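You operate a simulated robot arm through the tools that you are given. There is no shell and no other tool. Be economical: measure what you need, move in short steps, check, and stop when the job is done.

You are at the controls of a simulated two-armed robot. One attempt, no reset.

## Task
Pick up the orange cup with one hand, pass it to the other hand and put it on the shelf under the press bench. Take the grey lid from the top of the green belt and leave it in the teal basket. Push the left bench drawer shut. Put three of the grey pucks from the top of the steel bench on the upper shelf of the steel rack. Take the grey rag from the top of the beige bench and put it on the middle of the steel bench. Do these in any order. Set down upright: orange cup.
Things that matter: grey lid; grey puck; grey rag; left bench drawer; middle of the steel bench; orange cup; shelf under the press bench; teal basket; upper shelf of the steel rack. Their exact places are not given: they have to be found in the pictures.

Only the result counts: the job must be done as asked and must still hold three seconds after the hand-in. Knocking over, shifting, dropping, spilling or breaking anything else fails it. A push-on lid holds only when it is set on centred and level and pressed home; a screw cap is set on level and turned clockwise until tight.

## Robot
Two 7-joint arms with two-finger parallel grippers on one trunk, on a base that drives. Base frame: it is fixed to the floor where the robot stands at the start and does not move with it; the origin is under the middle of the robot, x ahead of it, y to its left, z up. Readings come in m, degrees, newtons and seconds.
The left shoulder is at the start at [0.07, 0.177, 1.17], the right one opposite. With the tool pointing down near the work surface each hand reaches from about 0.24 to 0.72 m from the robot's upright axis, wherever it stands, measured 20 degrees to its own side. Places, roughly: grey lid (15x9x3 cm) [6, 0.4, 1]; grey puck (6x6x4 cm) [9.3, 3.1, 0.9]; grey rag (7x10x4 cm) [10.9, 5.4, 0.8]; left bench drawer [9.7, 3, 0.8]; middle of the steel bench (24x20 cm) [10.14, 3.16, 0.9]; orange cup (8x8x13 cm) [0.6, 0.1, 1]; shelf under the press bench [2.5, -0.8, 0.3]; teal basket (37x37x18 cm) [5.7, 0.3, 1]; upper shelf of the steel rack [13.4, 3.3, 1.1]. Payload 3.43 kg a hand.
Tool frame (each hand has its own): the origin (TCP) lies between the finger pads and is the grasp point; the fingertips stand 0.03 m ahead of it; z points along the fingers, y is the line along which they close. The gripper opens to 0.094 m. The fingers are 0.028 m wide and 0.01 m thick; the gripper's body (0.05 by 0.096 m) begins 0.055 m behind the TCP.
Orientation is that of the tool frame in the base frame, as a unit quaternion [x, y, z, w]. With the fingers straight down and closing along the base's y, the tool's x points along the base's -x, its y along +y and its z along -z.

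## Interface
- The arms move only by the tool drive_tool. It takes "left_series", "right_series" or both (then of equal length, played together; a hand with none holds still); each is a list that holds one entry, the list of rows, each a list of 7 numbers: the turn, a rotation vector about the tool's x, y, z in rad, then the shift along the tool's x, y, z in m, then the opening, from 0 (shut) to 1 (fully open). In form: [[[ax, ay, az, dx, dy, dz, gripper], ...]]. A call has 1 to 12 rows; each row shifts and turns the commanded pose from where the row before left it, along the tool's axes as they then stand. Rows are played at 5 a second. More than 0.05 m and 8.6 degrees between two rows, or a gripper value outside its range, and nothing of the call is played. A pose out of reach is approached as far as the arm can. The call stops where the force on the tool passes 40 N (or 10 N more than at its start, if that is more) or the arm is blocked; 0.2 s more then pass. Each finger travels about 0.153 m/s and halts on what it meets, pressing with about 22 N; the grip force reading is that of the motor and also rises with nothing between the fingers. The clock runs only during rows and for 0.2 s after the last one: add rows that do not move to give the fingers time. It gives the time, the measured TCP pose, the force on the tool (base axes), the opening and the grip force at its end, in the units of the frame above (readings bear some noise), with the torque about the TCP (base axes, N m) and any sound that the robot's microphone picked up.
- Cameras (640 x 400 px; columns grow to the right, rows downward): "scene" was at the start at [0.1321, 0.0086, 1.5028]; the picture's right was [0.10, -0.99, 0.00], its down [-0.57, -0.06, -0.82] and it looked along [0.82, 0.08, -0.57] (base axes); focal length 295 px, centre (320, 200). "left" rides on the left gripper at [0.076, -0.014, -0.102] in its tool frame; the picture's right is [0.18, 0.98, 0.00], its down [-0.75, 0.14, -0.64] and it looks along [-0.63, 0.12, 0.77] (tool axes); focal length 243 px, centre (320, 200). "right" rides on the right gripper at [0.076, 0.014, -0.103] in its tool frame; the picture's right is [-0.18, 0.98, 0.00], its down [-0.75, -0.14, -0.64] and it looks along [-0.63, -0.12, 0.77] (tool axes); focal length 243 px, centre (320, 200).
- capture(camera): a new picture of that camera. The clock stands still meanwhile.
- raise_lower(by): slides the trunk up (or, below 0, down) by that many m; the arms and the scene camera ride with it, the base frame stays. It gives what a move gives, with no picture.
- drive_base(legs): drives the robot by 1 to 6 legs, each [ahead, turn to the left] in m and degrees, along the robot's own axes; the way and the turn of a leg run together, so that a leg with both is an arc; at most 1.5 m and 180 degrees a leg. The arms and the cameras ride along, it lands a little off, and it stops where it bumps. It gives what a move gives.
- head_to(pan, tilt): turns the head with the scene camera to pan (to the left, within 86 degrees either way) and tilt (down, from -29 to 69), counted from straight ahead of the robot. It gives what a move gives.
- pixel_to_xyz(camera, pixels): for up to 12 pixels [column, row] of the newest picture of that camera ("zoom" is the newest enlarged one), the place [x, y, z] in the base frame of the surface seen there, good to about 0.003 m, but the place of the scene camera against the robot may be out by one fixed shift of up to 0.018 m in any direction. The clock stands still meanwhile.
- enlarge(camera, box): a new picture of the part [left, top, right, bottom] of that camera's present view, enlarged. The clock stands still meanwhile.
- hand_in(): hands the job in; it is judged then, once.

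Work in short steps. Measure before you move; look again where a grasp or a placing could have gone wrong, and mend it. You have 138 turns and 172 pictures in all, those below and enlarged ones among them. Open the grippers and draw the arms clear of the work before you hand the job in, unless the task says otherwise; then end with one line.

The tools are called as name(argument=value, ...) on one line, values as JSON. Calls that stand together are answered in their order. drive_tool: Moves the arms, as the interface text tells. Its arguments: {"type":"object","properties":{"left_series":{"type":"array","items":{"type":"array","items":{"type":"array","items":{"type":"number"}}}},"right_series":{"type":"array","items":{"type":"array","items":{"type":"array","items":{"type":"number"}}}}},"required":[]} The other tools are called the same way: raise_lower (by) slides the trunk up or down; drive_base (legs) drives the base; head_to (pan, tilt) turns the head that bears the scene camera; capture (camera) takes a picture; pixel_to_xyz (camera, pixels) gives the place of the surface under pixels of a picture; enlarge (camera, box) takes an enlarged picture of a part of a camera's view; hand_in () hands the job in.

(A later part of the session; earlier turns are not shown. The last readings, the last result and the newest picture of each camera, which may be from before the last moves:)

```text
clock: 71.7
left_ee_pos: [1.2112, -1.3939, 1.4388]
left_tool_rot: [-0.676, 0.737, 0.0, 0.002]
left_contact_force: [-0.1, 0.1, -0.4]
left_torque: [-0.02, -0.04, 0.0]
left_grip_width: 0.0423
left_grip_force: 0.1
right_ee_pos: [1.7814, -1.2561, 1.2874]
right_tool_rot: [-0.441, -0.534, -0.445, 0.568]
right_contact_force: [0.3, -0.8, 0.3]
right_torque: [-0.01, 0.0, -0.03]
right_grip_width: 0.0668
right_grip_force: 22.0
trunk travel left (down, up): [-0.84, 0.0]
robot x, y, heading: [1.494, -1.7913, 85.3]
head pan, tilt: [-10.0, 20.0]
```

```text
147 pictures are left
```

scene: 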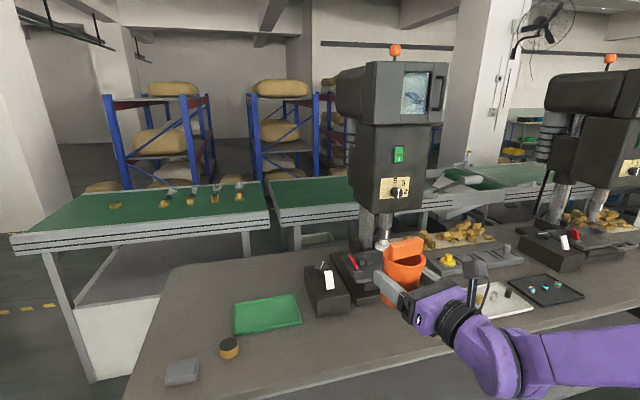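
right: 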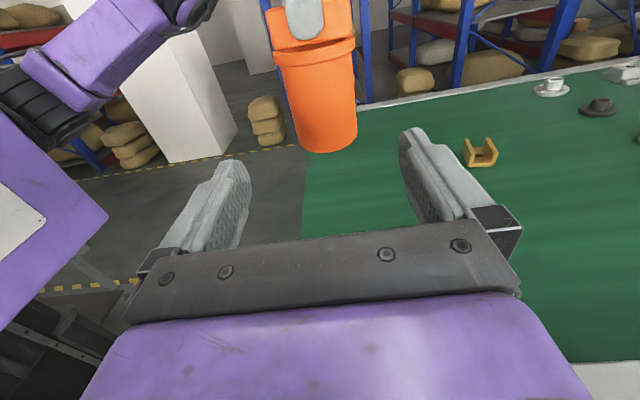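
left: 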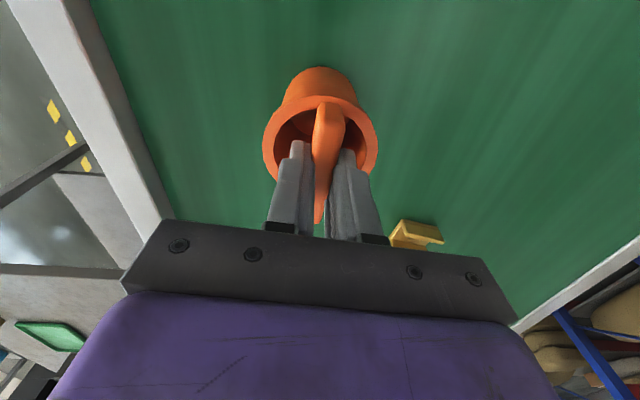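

Shelf surface is ~0.302 (corrected), edge y≈-1.0, empty here. I lower the trunk in two steps.

raise_lower(by=-0.4)

raise_lower(by=-0.4)

capture(camera="scene")

capture(camera="right")

```text
clock: 75.5
left_ee_pos: [1.2107, -1.3948, 1.0389]
left_tool_rot: [-0.677, 0.736, 0.0, 0.002]
left_contact_force: [-0.6, 0.1, 0.5]
left_torque: [0.0, -0.05, -0.03]
left_grip_width: 0.0421
left_grip_force: 0.0
right_ee_pos: [1.7824, -1.2558, 0.8876]
right_tool_rot: [-0.441, -0.534, -0.445, 0.568]
right_contact_force: [0.4, -0.1, 0.2]
right_torque: [0.01, 0.02, -0.02]
right_grip_width: 0.0668
right_grip_force: 21.8
trunk travel left (down, up): [-0.44, 0.4]
robot x, y, heading: [1.4923, -1.7891, 85.1]
head pan, tilt: [-10.0, 20.0]
```

```text
clock: 79.3
left_ee_pos: [1.2114, -1.3939, 0.6401]
left_tool_rot: [-0.676, 0.737, 0.0, 0.002]
left_contact_force: [0.2, -0.4, -0.3]
left_torque: [-0.01, 0.0, 0.01]
left_grip_width: 0.0423
left_grip_force: 0.0
right_ee_pos: [1.7825, -1.2549, 0.4865]
right_tool_rot: [-0.441, -0.534, -0.444, 0.568]
right_contact_force: [-0.3, 0.1, -1.5]
right_torque: [-0.01, -0.02, 0.01]
right_grip_width: 0.0669
right_grip_force: 22.2
trunk travel left (down, up): [-0.04, 0.8]
robot x, y, heading: [1.495, -1.7954, 85.1]
head pan, tilt: [-10.0, 20.0]
```

```text
146 pictures are left
```

scene: 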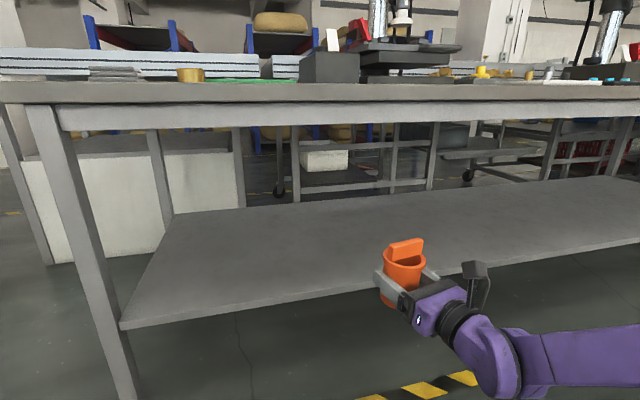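

```text
145 pictures are left
```

right: 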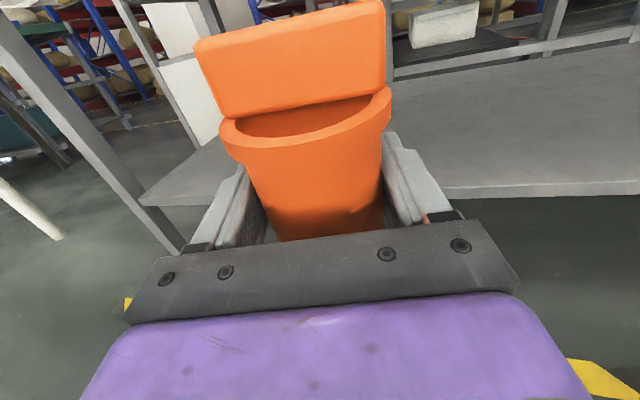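

The cup is 0.14 m above the shelf plane and clear of the apron. I drive ahead 0.25 m, then level the hand and extend it over the shelf.

drive_base(legs=[[0.25, 0]])

drive_tool(right_series=[[[0, -0.041, -0.026, 0, 0, 0, 0], [0, 0, 0, 0, 0, 0.035, 0], [0, 0, 0, 0, 0, 0.035, 0], [0, 0, 0, 0, 0, 0.035, 0], [0, 0, 0, 0, 0, 0.035, 0], [0, 0, 0, 0, 0, 0, 0]]])

capture(camera="scene")

capture(camera="right")

```text
clock: 81.2
left_ee_pos: [1.2314, -1.147, 0.6398]
left_tool_rot: [-0.677, 0.736, -0.001, 0.001]
left_contact_force: [0.7, -0.6, -0.5]
left_torque: [0.01, 0.02, -0.02]
left_grip_width: 0.0424
left_grip_force: 0.0
right_ee_pos: [1.8021, -1.0066, 0.4877]
right_tool_rot: [-0.441, -0.534, -0.445, 0.568]
right_contact_force: [-0.2, 1.0, -1.0]
right_torque: [0.02, 0.0, -0.01]
right_grip_width: 0.067
right_grip_force: 21.5
trunk travel left (down, up): [-0.04, 0.8]
robot x, y, heading: [1.5139, -1.5462, 85.3]
head pan, tilt: [-10.0, 20.0]
```

```text
clock: 82.5
left_ee_pos: [1.2309, -1.1462, 0.639]
left_tool_rot: [-0.677, 0.736, 0.0, 0.002]
left_contact_force: [-0.9, -0.1, 0.6]
left_torque: [-0.01, 0.01, -0.02]
left_grip_width: 0.0423
left_grip_force: 0.0
right_ee_pos: [1.7757, -0.8754, 0.5081]
right_tool_rot: [-0.442, -0.552, -0.441, 0.553]
right_contact_force: [0.0, -0.9, -1.8]
right_torque: [-0.01, -0.03, 0.0]
right_grip_width: 0.0668
right_grip_force: 21.5
right hand out of reach, approached as far as the arm can: row 2, 3, 4
trunk travel left (down, up): [-0.04, 0.8]
robot x, y, heading: [1.515, -1.5478, 85.5]
head pan, tilt: [-10.0, 20.0]
```

```text
144 pictures are left
```

scene: 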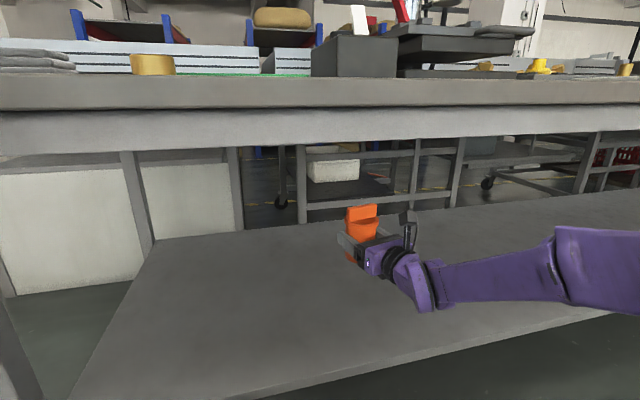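

```text
143 pictures are left
```

right: 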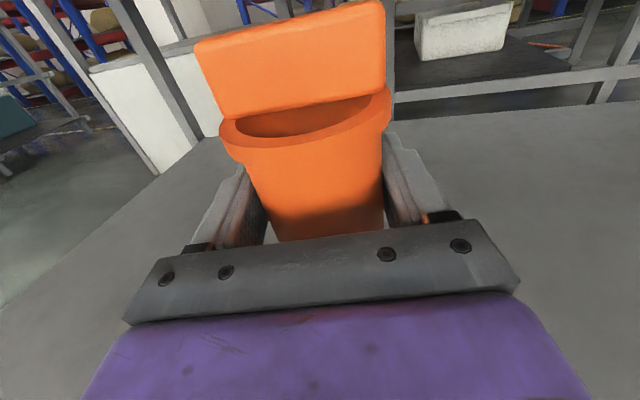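

The hand is level at z 0.508, y -0.875. I pull back 4 cm so the wrist stays off the shelf edge, and lower to about 0.39.

drive_tool(right_series=[[[0, 0, 0, 0, 0, -0.04, 0], [0, 0, 0, -0.03, 0, 0, 0], [0, 0, 0, -0.03, 0, 0, 0], [0, 0, 0, -0.03, 0, 0, 0], [0, 0, 0, -0.03, 0, 0, 0], [0, 0, 0, 0, 0, 0, 0]]])

head_to(pan=-20, tilt=30)

capture(camera="scene")

```text
clock: 84.0
left_ee_pos: [1.2309, -1.1459, 0.6394]
left_tool_rot: [-0.677, 0.736, 0.0, 0.001]
left_contact_force: [0.5, 0.2, -0.5]
left_torque: [-0.01, 0.01, 0.03]
left_grip_width: 0.0424
left_grip_force: 0.0
right_ee_pos: [1.7927, -0.9168, 0.4015]
right_tool_rot: [-0.443, -0.551, -0.443, 0.552]
right_contact_force: [0.7, -0.6, -1.2]
right_torque: [-0.01, -0.02, -0.01]
right_grip_width: 0.0668
right_grip_force: 21.8
right hand out of reach, approached as far as the arm can: row 2, 3
trunk travel left (down, up): [-0.04, 0.8]
robot x, y, heading: [1.5152, -1.5488, 85.5]
head pan, tilt: [-10.0, 20.0]
```

```text
clock: 84.7
left_ee_pos: [1.2313, -1.1469, 0.6398]
left_tool_rot: [-0.677, 0.736, 0.0, 0.002]
left_contact_force: [0.4, -0.3, 0.0]
left_torque: [-0.01, -0.01, -0.01]
left_grip_width: 0.0421
left_grip_force: 0.1
right_ee_pos: [1.7916, -0.9159, 0.4009]
right_tool_rot: [-0.443, -0.551, -0.443, 0.552]
right_contact_force: [-0.2, -0.1, -1.1]
right_torque: [-0.03, 0.04, 0.03]
right_grip_width: 0.0669
right_grip_force: 22.3
trunk travel left (down, up): [-0.04, 0.8]
robot x, y, heading: [1.5139, -1.5474, 85.1]
head pan, tilt: [-20.0, 30.0]
```

```text
142 pictures are left
```

scene: 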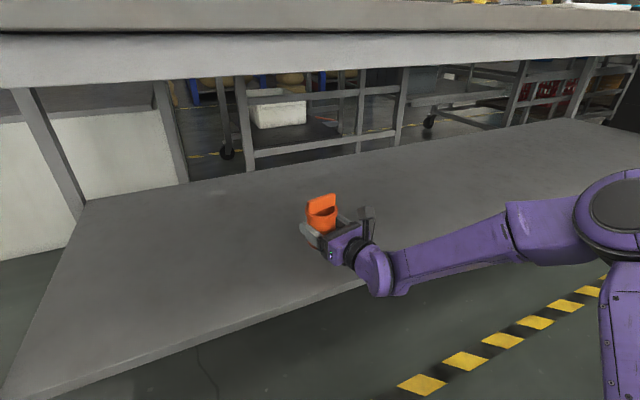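

I measure the wrist joint against the shelf edge.

pixel_to_xyz(camera="scene", pixels=[[375, 270], [380, 290], [395, 285], [335, 250], [355, 262], [340, 292], [420, 265], [317, 232]])

```text
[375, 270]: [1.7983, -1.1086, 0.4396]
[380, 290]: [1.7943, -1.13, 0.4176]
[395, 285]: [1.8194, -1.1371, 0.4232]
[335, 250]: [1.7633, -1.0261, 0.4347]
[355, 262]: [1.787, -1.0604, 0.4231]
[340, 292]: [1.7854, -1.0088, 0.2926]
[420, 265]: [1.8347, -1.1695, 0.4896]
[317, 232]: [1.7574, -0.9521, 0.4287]
```

The bulky joint sits outside the edge (y<-1.05). I lower slowly until the cup touches.

drive_tool(right_series=[[[0, 0, 0, -0.015, 0, 0, 0], [0, 0, 0, -0.015, 0, 0, 0], [0, 0, 0, -0.01, 0, 0, 0], [0, 0, 0, 0, 0, 0, 0]]])

capture(camera="right")

```text
clock: 85.7
left_ee_pos: [1.2295, -1.1464, 0.6386]
left_tool_rot: [-0.677, 0.736, 0.0, 0.001]
left_contact_force: [0.1, 0.4, 0.9]
left_torque: [0.0, 0.0, 0.02]
left_grip_width: 0.0424
left_grip_force: 0.2
right_ee_pos: [1.7935, -0.9139, 0.3602]
right_tool_rot: [-0.443, -0.551, -0.443, 0.552]
right_contact_force: [-0.2, 0.2, -0.6]
right_torque: [0.01, -0.01, -0.03]
right_grip_width: 0.0667
right_grip_force: 21.8
trunk travel left (down, up): [-0.04, 0.8]
robot x, y, heading: [1.5158, -1.5441, 84.9]
head pan, tilt: [-20.0, 30.0]
```

```text
141 pictures are left
```

right: 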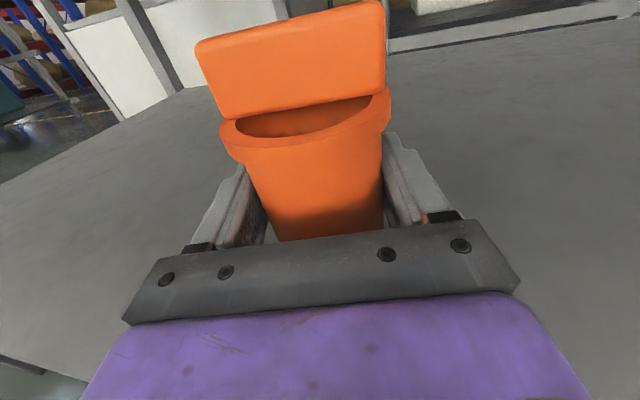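

Not yet touching. I continue down in 3 mm steps watching the force.

drive_tool(right_series=[[[0, 0, 0, -0.004, 0, 0, 0], [0, 0, 0, -0.003, 0, 0, 0], [0, 0, 0, -0.003, 0, 0, 0], [0, 0, 0, 0, 0, 0, 0]]])

```text
clock: 86.7
left_ee_pos: [1.231, -1.1473, 0.6387]
left_tool_rot: [-0.678, 0.735, 0.0, 0.001]
left_contact_force: [-0.4, -0.1, 0.4]
left_torque: [-0.02, -0.04, -0.05]
left_grip_width: 0.0425
left_grip_force: 0.0
right_ee_pos: [1.7937, -0.9148, 0.351]
right_tool_rot: [0.442, 0.552, 0.442, -0.552]
right_contact_force: [-0.2, 0.7, -1.4]
right_torque: [-0.02, 0.0, -0.02]
right_grip_width: 0.0669
right_grip_force: 22.4
trunk travel left (down, up): [-0.04, 0.8]
robot x, y, heading: [1.5168, -1.5468, 85.1]
head pan, tilt: [-20.0, 30.0]
```

No contact yet at 0.351. I check the shelf height with the right camera and step further.

pixel_to_xyz(camera="right", pixels=[[480, 200], [150, 200], [480, 100], [310, 180]])

drive_tool(right_series=[[[0, 0, 0, -0.002, 0, 0, 0], [0, 0, 0, -0.002, 0, 0, 0], [0, 0, 0, -0.002, 0, 0, 0], [0, 0, 0, 0, 0, 0, 0]]])

```text
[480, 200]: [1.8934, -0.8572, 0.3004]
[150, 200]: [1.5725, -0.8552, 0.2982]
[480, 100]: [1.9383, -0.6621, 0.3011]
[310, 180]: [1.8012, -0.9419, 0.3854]
```

```text
clock: 87.7
left_ee_pos: [1.2308, -1.1469, 0.6408]
left_tool_rot: [-0.677, 0.736, 0.001, 0.002]
left_contact_force: [-0.6, 0.1, -0.4]
left_torque: [0.0, -0.02, 0.04]
left_grip_width: 0.0425
left_grip_force: 0.0
right_ee_pos: [1.792, -0.9157, 0.3466]
right_tool_rot: [-0.442, -0.55, -0.444, 0.552]
right_contact_force: [0.7, 5.8, 17.5]
right_torque: [-0.06, 0.05, -0.02]
right_grip_width: 0.0671
right_grip_force: 22.2
trunk travel left (down, up): [-0.04, 0.8]
robot x, y, heading: [1.5123, -1.5444, 85.2]
head pan, tilt: [-20.0, 30.0]
```

Contact felt (17 N). I ease by 1 mm, open, and back out straight.

drive_tool(right_series=[[[0, 0, 0, 0.001, 0, 0, 0], [0, 0, 0, 0, 0, 0, 0.9], [0, 0, 0, 0, 0, 0, 0.9], [0, 0, 0, 0, 0, 0, 0.9], [0, 0, 0, 0, 0, -0.02, 0.9], [0, 0, 0, 0, 0, -0.03, 0.9], [0, 0, 0, 0, 0, -0.04, 0.9], [0, 0, 0, 0.02, 0, -0.04, 0.9], [0, 0, 0, 0, 0, 0, 0.9]]])

capture(camera="right")

capture(camera="scene")

```text
clock: 89.7
left_ee_pos: [1.2302, -1.1468, 0.6393]
left_tool_rot: [-0.677, 0.736, 0.0, 0.001]
left_contact_force: [-0.2, -0.3, 0.9]
left_torque: [0.01, 0.03, 0.01]
left_grip_width: 0.0425
left_grip_force: 0.1
right_ee_pos: [1.8217, -1.0414, 0.3651]
right_tool_rot: [-0.443, -0.551, -0.442, 0.552]
right_contact_force: [-1.0, -0.1, -1.5]
right_torque: [0.01, -0.01, 0.01]
right_grip_width: 0.0847
right_grip_force: 0.0
trunk travel left (down, up): [-0.04, 0.8]
robot x, y, heading: [1.5186, -1.5443, 85.4]
head pan, tilt: [-20.0, 30.0]
```

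```text
140 pictures are left
```

right: 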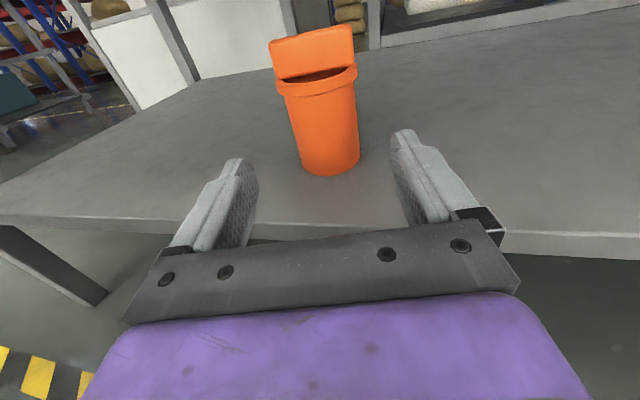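

```text
139 pictures are left
```

scene: 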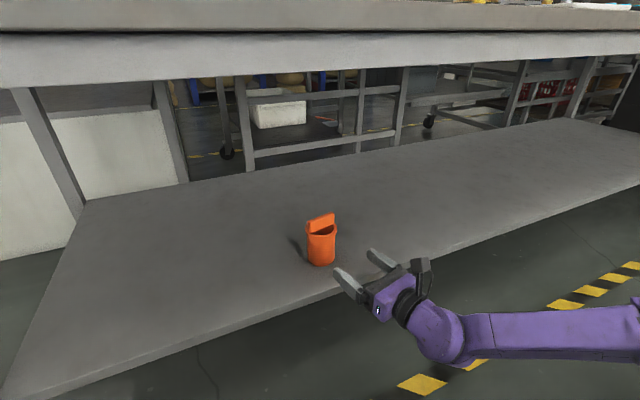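

The cup stands upright on the shelf. I back off, raise the trunk and look along the aisle towards +x.

drive_base(legs=[[-0.22, 0]])

raise_lower(by=0.4)

raise_lower(by=0.4)

head_to(pan=-80, tilt=10)

capture(camera="scene")

head_to(pan=-50, tilt=0)

capture(camera="scene")

```text
clock: 91.3
left_ee_pos: [1.2131, -1.3632, 0.6387]
left_tool_rot: [-0.677, 0.736, 0.0, 0.001]
left_contact_force: [0.4, -0.1, 0.2]
left_torque: [-0.01, -0.01, 0.01]
left_grip_width: 0.0424
left_grip_force: 0.0
right_ee_pos: [1.8042, -1.2612, 0.3663]
right_tool_rot: [-0.444, -0.55, -0.443, 0.551]
right_contact_force: [-0.7, 0.7, -0.1]
right_torque: [0.04, 0.02, 0.01]
right_grip_width: 0.0847
right_grip_force: 0.0
trunk travel left (down, up): [-0.04, 0.8]
robot x, y, heading: [1.494, -1.764, 85.2]
head pan, tilt: [-20.0, 30.0]
```

```text
clock: 95.2
left_ee_pos: [1.2131, -1.3647, 1.0393]
left_tool_rot: [-0.676, 0.737, 0.0, 0.001]
left_contact_force: [0.5, 0.0, -0.7]
left_torque: [0.02, -0.04, 0.01]
left_grip_width: 0.0421
left_grip_force: 0.0
right_ee_pos: [1.805, -1.2608, 0.7656]
right_tool_rot: [-0.444, -0.55, -0.444, 0.551]
right_contact_force: [-0.4, 1.3, -0.5]
right_torque: [0.01, 0.02, 0.01]
right_grip_width: 0.0845
right_grip_force: 0.1
trunk travel left (down, up): [-0.44, 0.4]
robot x, y, heading: [1.4997, -1.7674, 85.3]
head pan, tilt: [-20.0, 30.0]
```

```text
clock: 99.0
left_ee_pos: [1.2125, -1.3642, 1.4388]
left_tool_rot: [-0.676, 0.737, 0.001, 0.002]
left_contact_force: [-1.1, 0.7, -0.1]
left_torque: [0.01, -0.03, -0.02]
left_grip_width: 0.0426
left_grip_force: 0.1
right_ee_pos: [1.8059, -1.2607, 1.1656]
right_tool_rot: [-0.443, -0.55, -0.442, 0.553]
right_contact_force: [0.1, 0.2, -0.6]
right_torque: [0.04, 0.02, -0.02]
right_grip_width: 0.0851
right_grip_force: 0.1
trunk travel left (down, up): [-0.84, 0.0]
robot x, y, heading: [1.4985, -1.7661, 84.9]
head pan, tilt: [-20.0, 30.0]
```

```text
clock: 100.3
left_ee_pos: [1.2134, -1.365, 1.4407]
left_tool_rot: [-0.676, 0.737, 0.0, 0.001]
left_contact_force: [0.5, 0.5, -0.4]
left_torque: [-0.01, 0.0, -0.01]
left_grip_width: 0.0424
left_grip_force: 0.0
right_ee_pos: [1.8048, -1.2622, 1.1654]
right_tool_rot: [0.443, 0.551, 0.444, -0.551]
right_contact_force: [0.1, 0.9, 0.3]
right_torque: [0.01, -0.02, 0.01]
right_grip_width: 0.0845
right_grip_force: 0.1
trunk travel left (down, up): [-0.84, 0.0]
robot x, y, heading: [1.4971, -1.7628, 85.2]
head pan, tilt: [-80.0, 10.0]
```

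```text
138 pictures are left
```

scene: 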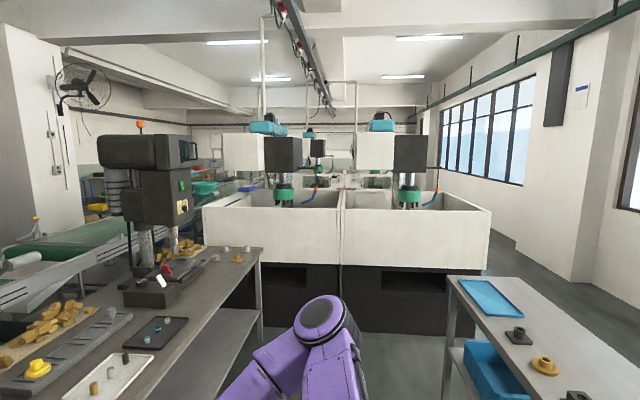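

```text
clock: 101.3
left_ee_pos: [1.214, -1.3643, 1.4388]
left_tool_rot: [-0.677, 0.736, 0.0, 0.002]
left_contact_force: [-0.3, -1.0, -0.1]
left_torque: [0.0, -0.02, -0.03]
left_grip_width: 0.0422
left_grip_force: 0.0
right_ee_pos: [1.8043, -1.2615, 1.1663]
right_tool_rot: [-0.443, -0.551, -0.443, 0.552]
right_contact_force: [-0.3, 0.6, 0.0]
right_torque: [0.02, 0.0, -0.01]
right_grip_width: 0.0845
right_grip_force: 0.0
trunk travel left (down, up): [-0.84, 0.0]
robot x, y, heading: [1.4978, -1.7613, 85.3]
head pan, tilt: [-50.0, 0.0]
```

```text
137 pictures are left
```

scene: 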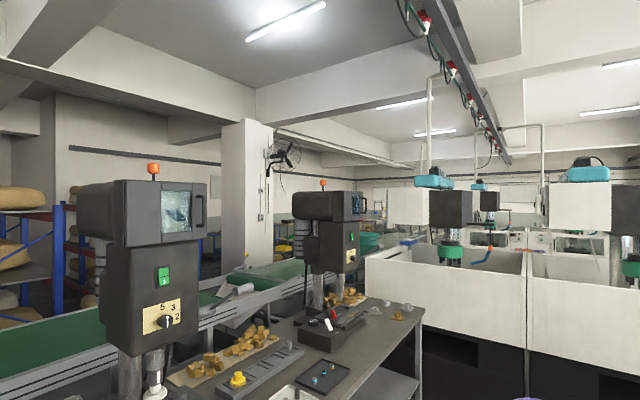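

The machines block +x here, so I return past the pole to the other side of the belt. First turn and drive back along the aisle.

drive_base(legs=[[0, 95], [1.2, 0], [0.65, 0], [0, -90]])

head_to(pan=0, tilt=25)

capture(camera="scene")

```text
clock: 118.4
left_ee_pos: [-0.7003, -1.4759, 1.4391]
left_tool_rot: [0.731, -0.682, 0.0, -0.001]
left_contact_force: [0.1, -0.7, 0.0]
left_torque: [-0.01, 0.0, 0.02]
left_grip_width: 0.0425
left_grip_force: 0.0
right_ee_pos: [-0.1329, -1.2832, 1.1659]
right_tool_rot: [-0.399, -0.583, -0.399, 0.585]
right_contact_force: [-0.1, -0.7, -0.1]
right_torque: [-0.02, 0.0, 0.01]
right_grip_width: 0.0847
right_grip_force: 0.1
trunk travel left (down, up): [-0.84, 0.0]
robot x, y, heading: [-0.3616, -1.8293, 94.1]
head pan, tilt: [-50.0, 0.0]
```

```text
clock: 119.6
left_ee_pos: [-0.7004, -1.4761, 1.4391]
left_tool_rot: [0.732, -0.682, 0.0, -0.002]
left_contact_force: [-0.7, -0.7, 0.3]
left_torque: [-0.01, -0.02, 0.0]
left_grip_width: 0.0423
left_grip_force: 0.1
right_ee_pos: [-0.1318, -1.2831, 1.1668]
right_tool_rot: [-0.4, -0.583, -0.399, 0.585]
right_contact_force: [-0.5, -0.3, 0.9]
right_torque: [-0.01, 0.01, 0.01]
right_grip_width: 0.0847
right_grip_force: 0.0
trunk travel left (down, up): [-0.84, 0.0]
robot x, y, heading: [-0.3611, -1.8239, 93.7]
head pan, tilt: [0.0, 25.0]
```

```text
136 pictures are left
```

scene: 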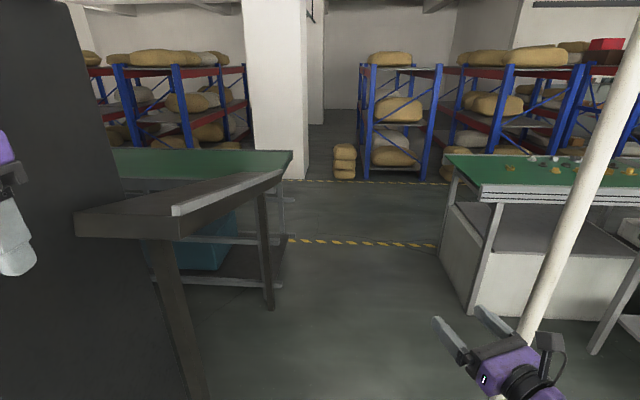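

The way north is open between counter/left belt and the main belt. I measure the corners before going.

pixel_to_xyz(camera="scene", pixels=[[288, 155], [282, 172], [448, 160], [482, 192], [360, 243], [345, 182], [300, 180], [268, 300], [172, 212], [430, 170]])

```text
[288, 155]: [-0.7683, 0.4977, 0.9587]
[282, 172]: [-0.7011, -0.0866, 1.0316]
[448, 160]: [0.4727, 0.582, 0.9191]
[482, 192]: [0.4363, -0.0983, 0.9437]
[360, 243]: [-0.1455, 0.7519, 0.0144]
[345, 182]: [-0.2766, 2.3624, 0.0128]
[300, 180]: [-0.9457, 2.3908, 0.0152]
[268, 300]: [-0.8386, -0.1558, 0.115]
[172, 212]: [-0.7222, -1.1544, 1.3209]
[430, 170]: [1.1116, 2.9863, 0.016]
```

I drive north through the gap and turn to face along the corridor.

drive_base(legs=[[0, -5], [1.5, 0], [1.5, 0], [0.2, 0], [0, -89]])

head_to(pan=0, tilt=8)

capture(camera="scene")

```text
clock: 139.6
left_ee_pos: [0.1091, 1.7003, 1.4403]
left_tool_rot: [0.003, 1.0, -0.001, 0.001]
left_contact_force: [0.3, -1.0, 0.3]
left_torque: [0.01, -0.01, 0.01]
left_grip_width: 0.0423
left_grip_force: 0.0
right_ee_pos: [0.2599, 1.1195, 1.1667]
right_tool_rot: [0.698, 0.105, 0.7, -0.105]
right_contact_force: [0.1, 0.3, 0.2]
right_torque: [-0.01, -0.04, 0.0]
right_grip_width: 0.0847
right_grip_force: 0.1
trunk travel left (down, up): [-0.84, 0.0]
robot x, y, heading: [-0.2677, 1.3852, -0.1]
head pan, tilt: [0.0, 25.0]
```

```text
clock: 140.4
left_ee_pos: [0.1085, 1.6997, 1.4387]
left_tool_rot: [0.003, 1.0, -0.001, 0.001]
left_contact_force: [-0.4, 0.3, 0.1]
left_torque: [0.0, 0.0, 0.02]
left_grip_width: 0.0423
left_grip_force: 0.0
right_ee_pos: [0.2587, 1.12, 1.1663]
right_tool_rot: [0.699, 0.103, 0.7, -0.104]
right_contact_force: [-0.5, 0.2, 0.1]
right_torque: [-0.04, 0.03, -0.01]
right_grip_width: 0.0845
right_grip_force: 0.0
trunk travel left (down, up): [-0.84, 0.0]
robot x, y, heading: [-0.2684, 1.384, -0.1]
head pan, tilt: [0.0, 8.0]
```

```text
135 pictures are left
```

scene: 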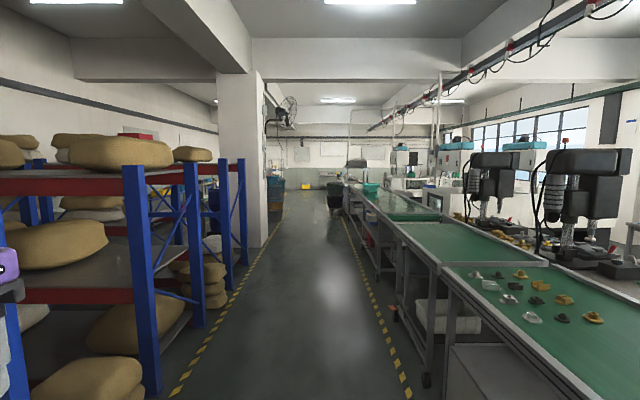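

The corridor is clear. I restore the right hand to fingers-down.

drive_tool(right_series=[[[0.142, 0, 0, 0, 0, 0, 0.9], [0.142, 0, 0, 0, 0, 0, 0.9], [0.142, 0, 0, 0, 0, 0, 0.9], [0.142, 0, 0, 0, 0, 0, 0.9], [0.142, 0, 0, 0, 0, 0, 0.9], [0.142, 0, 0, 0, 0, 0, 0.9], [0.142, 0, 0, 0, 0, 0, 0.9], [0.142, 0, 0, 0, 0, 0, 0.9], [0.137, 0, 0, 0, 0, 0, 0.9]]])

drive_tool(right_series=[[[0.0863, -0.0863, -0.0863, 0, 0, 0, 0.9], [0.0863, -0.0863, -0.0863, 0, 0, 0, 0.9], [0.0863, -0.0863, -0.0863, 0, 0, 0, 0.9], [0.0863, -0.0863, -0.0863, 0, 0, 0, 0.9], [0.0863, -0.0863, -0.0863, 0, 0, 0, 0.9], [0.0863, -0.0863, -0.0863, 0, 0, 0, 0.9], [0.0863, -0.0863, -0.0863, 0, 0, 0, 0.9], [0.0863, -0.0863, -0.0863, 0, 0, 0, 0.9], [0.0863, -0.0863, -0.0863, 0, 0, 0, 0.9], [0.0863, -0.0863, -0.0863, 0, 0, 0, 0.9], [0.0863, -0.0863, -0.0863, 0, 0, 0, 0.9], [0.0863, -0.0863, -0.0863, 0, 0, 0, 0.9]]])

drive_tool(right_series=[[[0.0863, -0.0863, -0.0863, 0, 0, 0, 0.9], [0.0863, -0.0863, -0.0863, 0, 0, 0, 0.9], [0, 0, 0, 0, 0, 0, 0.9]]])

drive_base(legs=[[1.5, 0], [1.5, 0], [1.5, 0]])

head_to(pan=-35, tilt=20)

capture(camera="scene")

```text
clock: 142.4
left_ee_pos: [0.1107, 1.6994, 1.4389]
left_tool_rot: [0.003, 1.0, -0.001, 0.0]
left_contact_force: [-0.1, 0.4, -0.4]
left_torque: [0.02, 0.02, 0.03]
left_grip_width: 0.0422
left_grip_force: 0.1
right_ee_pos: [0.2602, 1.12, 1.1654]
right_tool_rot: [-0.5, -0.5, -0.499, 0.5]
right_contact_force: [-0.8, -0.1, -0.1]
right_torque: [0.06, 0.01, 0.0]
right_grip_width: 0.0848
right_grip_force: 0.0
trunk travel left (down, up): [-0.84, 0.0]
robot x, y, heading: [-0.2623, 1.3844, -0.7]
head pan, tilt: [0.0, 8.0]
```

```text
clock: 145.0
left_ee_pos: [0.1082, 1.7015, 1.4389]
left_tool_rot: [0.002, 1.0, -0.001, 0.001]
left_contact_force: [-0.7, 0.5, 0.2]
left_torque: [-0.02, -0.04, -0.04]
left_grip_width: 0.0423
left_grip_force: 0.0
right_ee_pos: [0.2583, 1.1197, 1.1662]
right_tool_rot: [0.086, 0.989, 0.086, -0.085]
right_contact_force: [0.3, 0.0, 0.3]
right_torque: [-0.03, 0.0, -0.01]
right_grip_width: 0.0845
right_grip_force: 0.1
trunk travel left (down, up): [-0.84, 0.0]
robot x, y, heading: [-0.2686, 1.3901, -0.2]
head pan, tilt: [0.0, 8.0]
```

```text
clock: 145.8
left_ee_pos: [0.1094, 1.6987, 1.4386]
left_tool_rot: [0.002, 1.0, -0.001, 0.0]
left_contact_force: [-0.7, -0.3, -0.5]
left_torque: [0.01, 0.01, -0.01]
left_grip_width: 0.0424
left_grip_force: 0.1
right_ee_pos: [0.2605, 1.1186, 1.1656]
right_tool_rot: [0.0, 1.0, 0.001, -0.001]
right_contact_force: [0.5, -0.7, 0.8]
right_torque: [0.0, -0.01, 0.0]
right_grip_width: 0.0845
right_grip_force: 0.1
trunk travel left (down, up): [-0.84, 0.0]
robot x, y, heading: [-0.2682, 1.3835, -0.1]
head pan, tilt: [0.0, 8.0]
```

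```text
clock: 167.2
left_ee_pos: [4.5904, 1.5757, 1.4391]
left_tool_rot: [0.015, 1.0, -0.001, 0.001]
left_contact_force: [-0.2, -0.3, -0.2]
left_torque: [-0.01, 0.01, 0.0]
left_grip_width: 0.0421
left_grip_force: 0.0
right_ee_pos: [4.7272, 0.991, 1.1667]
right_tool_rot: [0.014, 1.0, 0.002, 0.0]
right_contact_force: [0.4, -0.5, 0.0]
right_torque: [0.01, -0.01, 0.0]
right_grip_width: 0.0845
right_grip_force: 0.0
trunk travel left (down, up): [-0.84, 0.0]
robot x, y, heading: [4.2106, 1.267, -1.5]
head pan, tilt: [0.0, 8.0]
```

```text
clock: 168.2
left_ee_pos: [4.5915, 1.5758, 1.4401]
left_tool_rot: [0.015, 1.0, -0.002, 0.001]
left_contact_force: [0.8, -0.2, -0.5]
left_torque: [0.04, -0.01, 0.03]
left_grip_width: 0.0423
left_grip_force: 0.0
right_ee_pos: [4.7265, 0.9899, 1.1664]
right_tool_rot: [0.014, 1.0, 0.002, -0.001]
right_contact_force: [1.1, -0.6, 0.2]
right_torque: [0.01, -0.02, -0.03]
right_grip_width: 0.0843
right_grip_force: 0.1
trunk travel left (down, up): [-0.84, 0.0]
robot x, y, heading: [4.2063, 1.2691, -1.9]
head pan, tilt: [-35.0, 20.0]
```

```text
134 pictures are left
```

scene: 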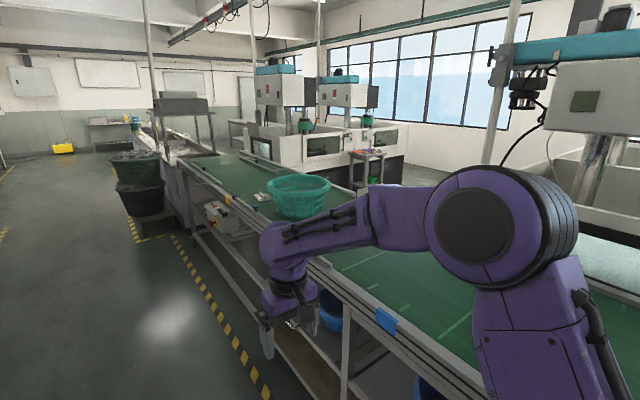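

The teal basket is at (298,195), something small beside it at (262,196). I enlarge and measure.

enlarge(camera="scene", box=[200, 150, 360, 250])

pixel_to_xyz(camera="scene", pixels=[[298, 184], [298, 210], [262, 196], [228, 199], [215, 212], [340, 290], [270, 385], [155, 235], [330, 250], [205, 188]])

```text
4.00 times, centred on (280, 200) of scene
```

zoom: 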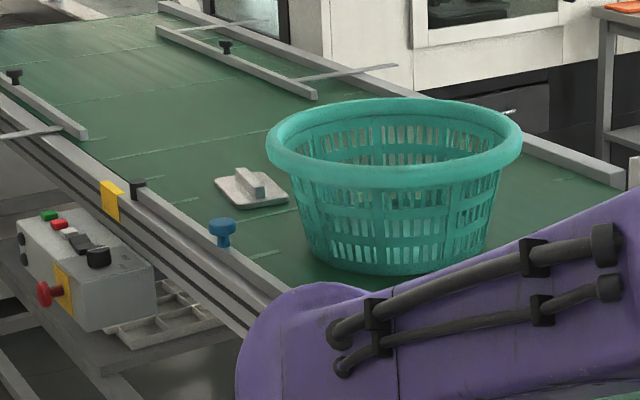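

```text
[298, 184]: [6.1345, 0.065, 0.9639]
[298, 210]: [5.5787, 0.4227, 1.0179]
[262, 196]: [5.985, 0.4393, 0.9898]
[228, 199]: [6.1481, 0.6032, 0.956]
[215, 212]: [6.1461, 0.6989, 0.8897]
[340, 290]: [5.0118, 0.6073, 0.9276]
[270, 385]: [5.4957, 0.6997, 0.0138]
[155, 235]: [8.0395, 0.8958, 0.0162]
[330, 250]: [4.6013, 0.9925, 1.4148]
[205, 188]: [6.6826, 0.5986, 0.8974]
```

The lid (plate with a handle bar) is at about (5.985,0.44), the basket about (5.73,0.3). I drive up and turn to face the belt.

drive_base(legs=[[1.2, 0], [0.45, 0], [0, -88]])

head_to(pan=5, tilt=38)

capture(camera="scene")

```text
clock: 180.3
left_ee_pos: [6.1666, 0.8395, 1.4391]
left_tool_rot: [0.709, 0.705, -0.002, 0.0]
left_contact_force: [-0.3, -0.6, 0.5]
left_torque: [0.01, -0.01, 0.01]
left_grip_width: 0.0424
left_grip_force: 0.0
right_ee_pos: [5.5861, 0.6904, 1.1662]
right_tool_rot: [0.708, 0.706, 0.002, -0.001]
right_contact_force: [-0.9, 0.2, 0.6]
right_torque: [0.0, -0.02, 0.01]
right_grip_width: 0.0848
right_grip_force: 0.1
trunk travel left (down, up): [-0.84, 0.0]
robot x, y, heading: [5.8516, 1.2144, -90.3]
head pan, tilt: [-35.0, 20.0]
```

```text
clock: 181.4
left_ee_pos: [6.1668, 0.841, 1.44]
left_tool_rot: [0.709, 0.705, -0.001, 0.0]
left_contact_force: [0.1, 0.6, 0.9]
left_torque: [0.02, -0.01, 0.02]
left_grip_width: 0.0423
left_grip_force: 0.0
right_ee_pos: [5.5847, 0.6911, 1.1655]
right_tool_rot: [0.708, 0.707, 0.001, 0.0]
right_contact_force: [0.1, -0.1, 0.6]
right_torque: [-0.02, -0.02, 0.01]
right_grip_width: 0.0847
right_grip_force: 0.1
trunk travel left (down, up): [-0.84, 0.0]
robot x, y, heading: [5.8494, 1.2161, -90.4]
head pan, tilt: [5.0, 38.0]
```

```text
132 pictures are left
```

scene: 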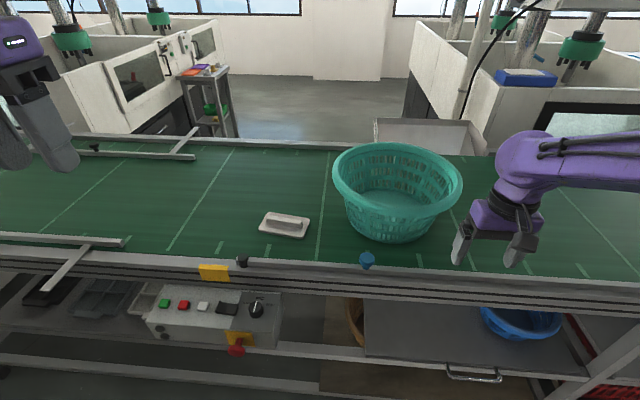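

I measure the lid's handle, basket rim and front protrusions of the belt frame.

enlarge(camera="scene", box=[220, 180, 380, 280])

pixel_to_xyz(camera="scene", pixels=[[236, 350], [475, 378], [270, 219], [302, 221], [286, 219], [262, 230], [306, 232], [335, 190], [462, 190], [395, 147], [390, 205], [320, 300]])

```text
4.00 times, centred on (300, 230) of scene
```

zoom: 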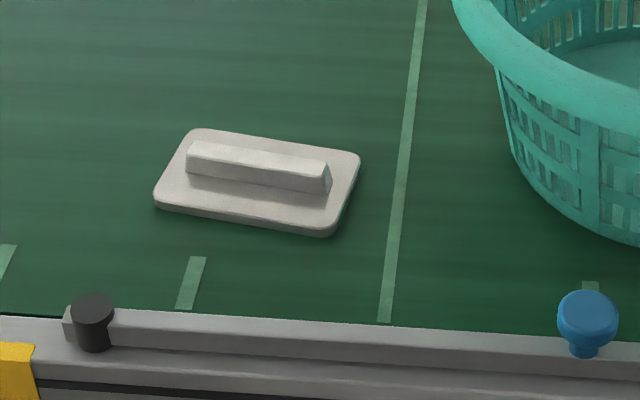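

```text
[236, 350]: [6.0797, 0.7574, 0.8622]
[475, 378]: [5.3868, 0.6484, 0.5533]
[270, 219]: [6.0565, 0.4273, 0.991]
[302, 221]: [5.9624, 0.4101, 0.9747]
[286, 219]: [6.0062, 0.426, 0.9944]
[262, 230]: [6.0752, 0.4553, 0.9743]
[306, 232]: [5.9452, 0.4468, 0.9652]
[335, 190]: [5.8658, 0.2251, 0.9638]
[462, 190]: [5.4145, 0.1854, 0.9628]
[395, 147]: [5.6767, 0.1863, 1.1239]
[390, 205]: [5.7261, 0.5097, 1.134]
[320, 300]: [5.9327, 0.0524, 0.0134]
```

I move ahead 0.12 m and look down to see how my base sits against the frame.

drive_base(legs=[[0.12, 0]])

head_to(pan=5, tilt=69)

capture(camera="scene")

```text
clock: 182.6
left_ee_pos: [6.1649, 0.7213, 1.4406]
left_tool_rot: [0.71, 0.705, -0.001, 0.0]
left_contact_force: [0.1, 0.6, 0.2]
left_torque: [-0.04, 0.03, -0.01]
left_grip_width: 0.0422
left_grip_force: 0.1
right_ee_pos: [5.5861, 0.5714, 1.168]
right_tool_rot: [0.707, 0.707, -0.001, 0.001]
right_contact_force: [0.4, 0.4, -0.3]
right_torque: [-0.01, 0.04, 0.01]
right_grip_width: 0.0846
right_grip_force: 0.1
trunk travel left (down, up): [-0.84, 0.0]
robot x, y, heading: [5.8527, 1.0885, -90.4]
head pan, tilt: [5.0, 38.0]
```

```text
clock: 183.6
left_ee_pos: [6.1651, 0.7189, 1.4394]
left_tool_rot: [0.709, 0.706, -0.001, -0.001]
left_contact_force: [-0.2, 0.8, 0.5]
left_torque: [0.03, 0.02, 0.02]
left_grip_width: 0.0422
left_grip_force: 0.0
right_ee_pos: [5.5841, 0.5689, 1.1667]
right_tool_rot: [0.708, 0.706, 0.001, 0.0]
right_contact_force: [0.9, 0.2, -0.4]
right_torque: [0.0, 0.01, 0.02]
right_grip_width: 0.0845
right_grip_force: 0.0
trunk travel left (down, up): [-0.84, 0.0]
robot x, y, heading: [5.8531, 1.0931, -90.2]
head pan, tilt: [5.0, 68.8]
```

```text
130 pictures are left
```

scene: 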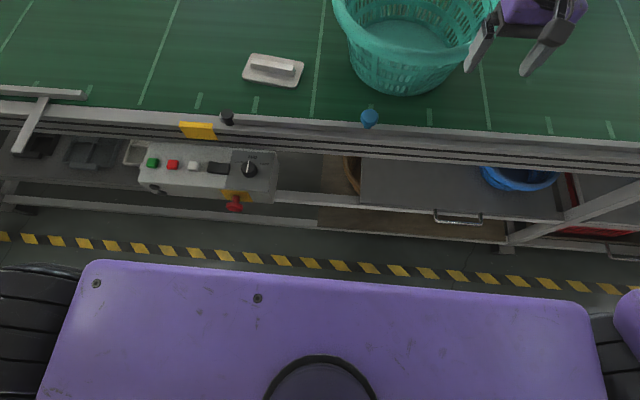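

Right hand is near the basket rim; I raise and pull it back, and measure my chest front relative to the red button.

drive_tool(right_series=[[[0, 0, 0, 0, 0, -0.04, 0.9], [0, 0, 0, 0.02, 0, -0.04, 0.9], [0, 0, 0, 0.03, 0, -0.04, 0.9], [0, 0, 0, 0.03, 0, -0.03, 0.9], [0, 0, 0, 0.03, -0.03, 0, 0.9], [0, 0, 0, 0, -0.03, 0, 0.9]]])

pixel_to_xyz(camera="scene", pixels=[[300, 282], [235, 205], [272, 66], [255, 66], [290, 69], [245, 80], [300, 85], [410, 92], [415, 35], [460, 222]])

```text
clock: 185.0
left_ee_pos: [6.1651, 0.7189, 1.4398]
left_tool_rot: [0.709, 0.706, -0.001, 0.0]
left_contact_force: [0.2, 0.2, -0.1]
left_torque: [0.02, 0.04, -0.03]
left_grip_width: 0.0424
left_grip_force: 0.2
right_ee_pos: [5.5238, 0.6802, 1.3181]
right_tool_rot: [0.708, 0.706, 0.0, 0.001]
right_contact_force: [0.2, 0.5, -1.4]
right_torque: [-0.01, -0.01, 0.01]
right_grip_width: 0.0844
right_grip_force: 0.0
trunk travel left (down, up): [-0.84, 0.0]
robot x, y, heading: [5.8513, 1.0926, -90.3]
head pan, tilt: [5.0, 68.8]
```

```text
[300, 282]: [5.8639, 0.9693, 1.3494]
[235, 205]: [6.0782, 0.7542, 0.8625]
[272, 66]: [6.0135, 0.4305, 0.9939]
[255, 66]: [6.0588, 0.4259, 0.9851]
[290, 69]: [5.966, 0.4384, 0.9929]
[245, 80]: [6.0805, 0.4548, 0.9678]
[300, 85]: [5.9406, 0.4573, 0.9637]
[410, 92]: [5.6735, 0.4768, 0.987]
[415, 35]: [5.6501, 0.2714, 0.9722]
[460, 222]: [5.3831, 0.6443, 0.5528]
```

Chest and base have room. I drive ahead 0.09 m, bring the left hand over the lid and turn it ~97° so the fingers close across the handle.

drive_base(legs=[[0.09, 0]])

drive_tool(left_series=[[[0, 0, 0, -0.033, -0.026, 0.025, 1], [0, 0, 0, -0.033, -0.026, 0.025, 1], [0, 0, 0, -0.033, -0.026, 0.025, 1], [0, 0, 0, -0.033, -0.026, 0.025, 1], [0, 0, 0, -0.033, -0.026, 0.025, 1], [0, 0, 0, -0.033, -0.025, 0.025, 1], [0, 0, 0, 0, 0, 0.045, 1], [0, 0, 0, 0, 0, 0.045, 1]]])

drive_tool(left_series=[[[0, 0, 0.141, 0, 0, 0, 1], [0, 0, 0.141, 0, 0, 0, 1], [0, 0, 0.141, 0, 0, 0, 1], [0, 0, 0.141, 0, 0, 0, 1], [0, 0, 0.141, 0, 0, 0, 1], [0, 0, 0.141, 0, 0, 0, 1], [0, 0, 0.141, 0, 0, 0, 1], [0, 0, 0.141, 0, 0, 0, 1], [0, 0, 0.141, 0, 0, 0, 1], [0, 0, 0.141, 0, 0, 0, 1], [0, 0, 0.141, 0, 0, 0, 1], [0, 0, 0.141, 0, 0, 0, 1]]])

capture(camera="left")

```text
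clock: 186.1
left_ee_pos: [6.1656, 0.6421, 1.4429]
left_tool_rot: [0.708, 0.706, -0.004, 0.003]
left_contact_force: [-1.3, 0.9, 0.5]
left_torque: [-0.06, 0.01, -0.01]
left_grip_width: 0.0423
left_grip_force: 0.1
right_ee_pos: [5.5239, 0.6006, 1.3207]
right_tool_rot: [0.707, 0.707, -0.002, 0.002]
right_contact_force: [1.1, 1.4, -0.1]
right_torque: [-0.1, -0.02, 0.01]
right_grip_width: 0.0845
right_grip_force: 0.0
trunk travel left (down, up): [-0.84, 0.0]
robot x, y, heading: [5.8515, 1.0061, -90.1]
head pan, tilt: [5.0, 68.8]
```

```text
clock: 187.9
left_ee_pos: [6.0133, 0.433, 1.1969]
left_tool_rot: [0.707, 0.707, -0.002, 0.0]
left_contact_force: [-0.8, 0.7, -0.3]
left_torque: [0.03, 0.0, 0.03]
left_grip_width: 0.094
left_grip_force: 0.1
right_ee_pos: [5.526, 0.5907, 1.317]
right_tool_rot: [0.707, 0.707, 0.0, 0.001]
right_contact_force: [-0.1, -0.1, 0.5]
right_torque: [-0.03, 0.02, -0.02]
right_grip_width: 0.0844
right_grip_force: 0.0
trunk travel left (down, up): [-0.84, 0.0]
robot x, y, heading: [5.8472, 1.0039, -90.2]
head pan, tilt: [5.0, 68.8]
```

```text
clock: 190.5
left_ee_pos: [6.0097, 0.4336, 1.2001]
left_tool_rot: [0.998, -0.063, -0.001, 0.002]
left_contact_force: [-0.5, 0.0, 0.0]
left_torque: [-0.01, 0.0, -0.01]
left_grip_width: 0.0939
left_grip_force: 0.1
right_ee_pos: [5.524, 0.5915, 1.3177]
right_tool_rot: [0.707, 0.707, 0.001, 0.0]
right_contact_force: [-0.2, -0.3, -0.4]
right_torque: [-0.02, -0.02, 0.0]
right_grip_width: 0.0845
right_grip_force: 0.1
trunk travel left (down, up): [-0.84, 0.0]
robot x, y, heading: [5.8524, 1.0087, -90.1]
head pan, tilt: [5.0, 68.8]
```

```text
129 pictures are left
```

left: 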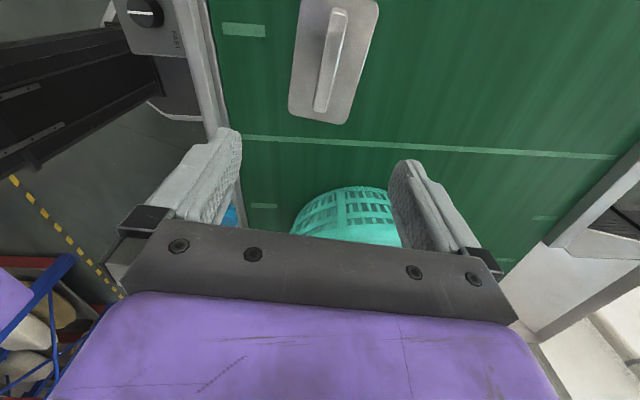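

Good view of the lid; handle from (340,15) to (322,108). I measure its ends and heights.

pixel_to_xyz(camera="left", pixels=[[340, 18], [333, 60], [323, 105], [338, 60], [300, 60], [363, 60], [320, 118], [400, 100]])

```text
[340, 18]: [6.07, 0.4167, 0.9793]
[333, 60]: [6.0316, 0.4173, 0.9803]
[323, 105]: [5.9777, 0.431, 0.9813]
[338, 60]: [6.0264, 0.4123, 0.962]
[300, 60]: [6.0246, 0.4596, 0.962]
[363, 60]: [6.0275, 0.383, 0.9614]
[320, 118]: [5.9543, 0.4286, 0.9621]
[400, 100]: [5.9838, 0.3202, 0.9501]
```

Handle top 0.981, plate 0.962, centre (6.023,0.424). I descend to TCP z≈0.996 so the tips stop just above the plate, and close.

drive_tool(left_series=[[[0, 0, 0.02, 0.013, 0.008, 0.02, 1], [0, 0, 0, 0, 0, 0.045, 1], [0, 0, 0, 0, 0, 0.045, 1], [0, 0, 0, 0, 0, 0.045, 1], [0, 0, 0, 0, 0, 0.03, 1], [0, 0, 0, 0, 0, 0.018, 1], [0, 0, 0, 0, 0, 0, 1], [0, 0, 0, 0, 0, 0, 0], [0, 0, 0, 0, 0, 0, 0], [0, 0, 0, 0, 0, 0, 0], [0, 0, 0, 0, 0, 0, 0]]])

capture(camera="left")

```text
clock: 192.9
left_ee_pos: [6.022, 0.4218, 0.9966]
left_tool_rot: [0.997, -0.071, -0.001, 0.002]
left_contact_force: [1.7, 2.0, 0.4]
left_torque: [0.16, 0.12, -0.19]
left_grip_width: 0.0198
left_grip_force: 21.8
right_ee_pos: [5.524, 0.5911, 1.3186]
right_tool_rot: [0.707, 0.707, 0.0, 0.001]
right_contact_force: [0.7, -0.1, 1.1]
right_torque: [0.07, 0.01, 0.03]
right_grip_width: 0.0845
right_grip_force: 0.1
trunk travel left (down, up): [-0.84, 0.0]
robot x, y, heading: [5.8493, 1.008, -90.2]
head pan, tilt: [5.0, 68.8]
```

```text
128 pictures are left
```

left: 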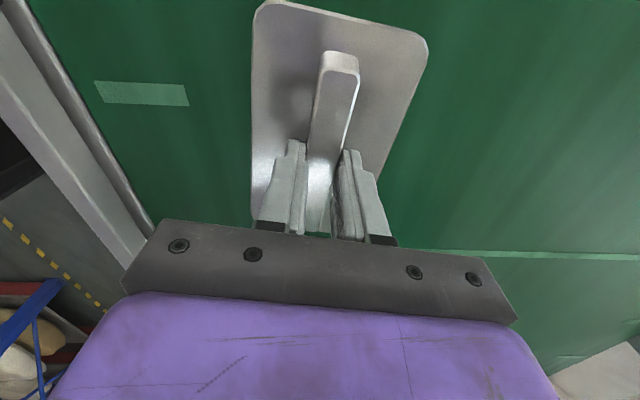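

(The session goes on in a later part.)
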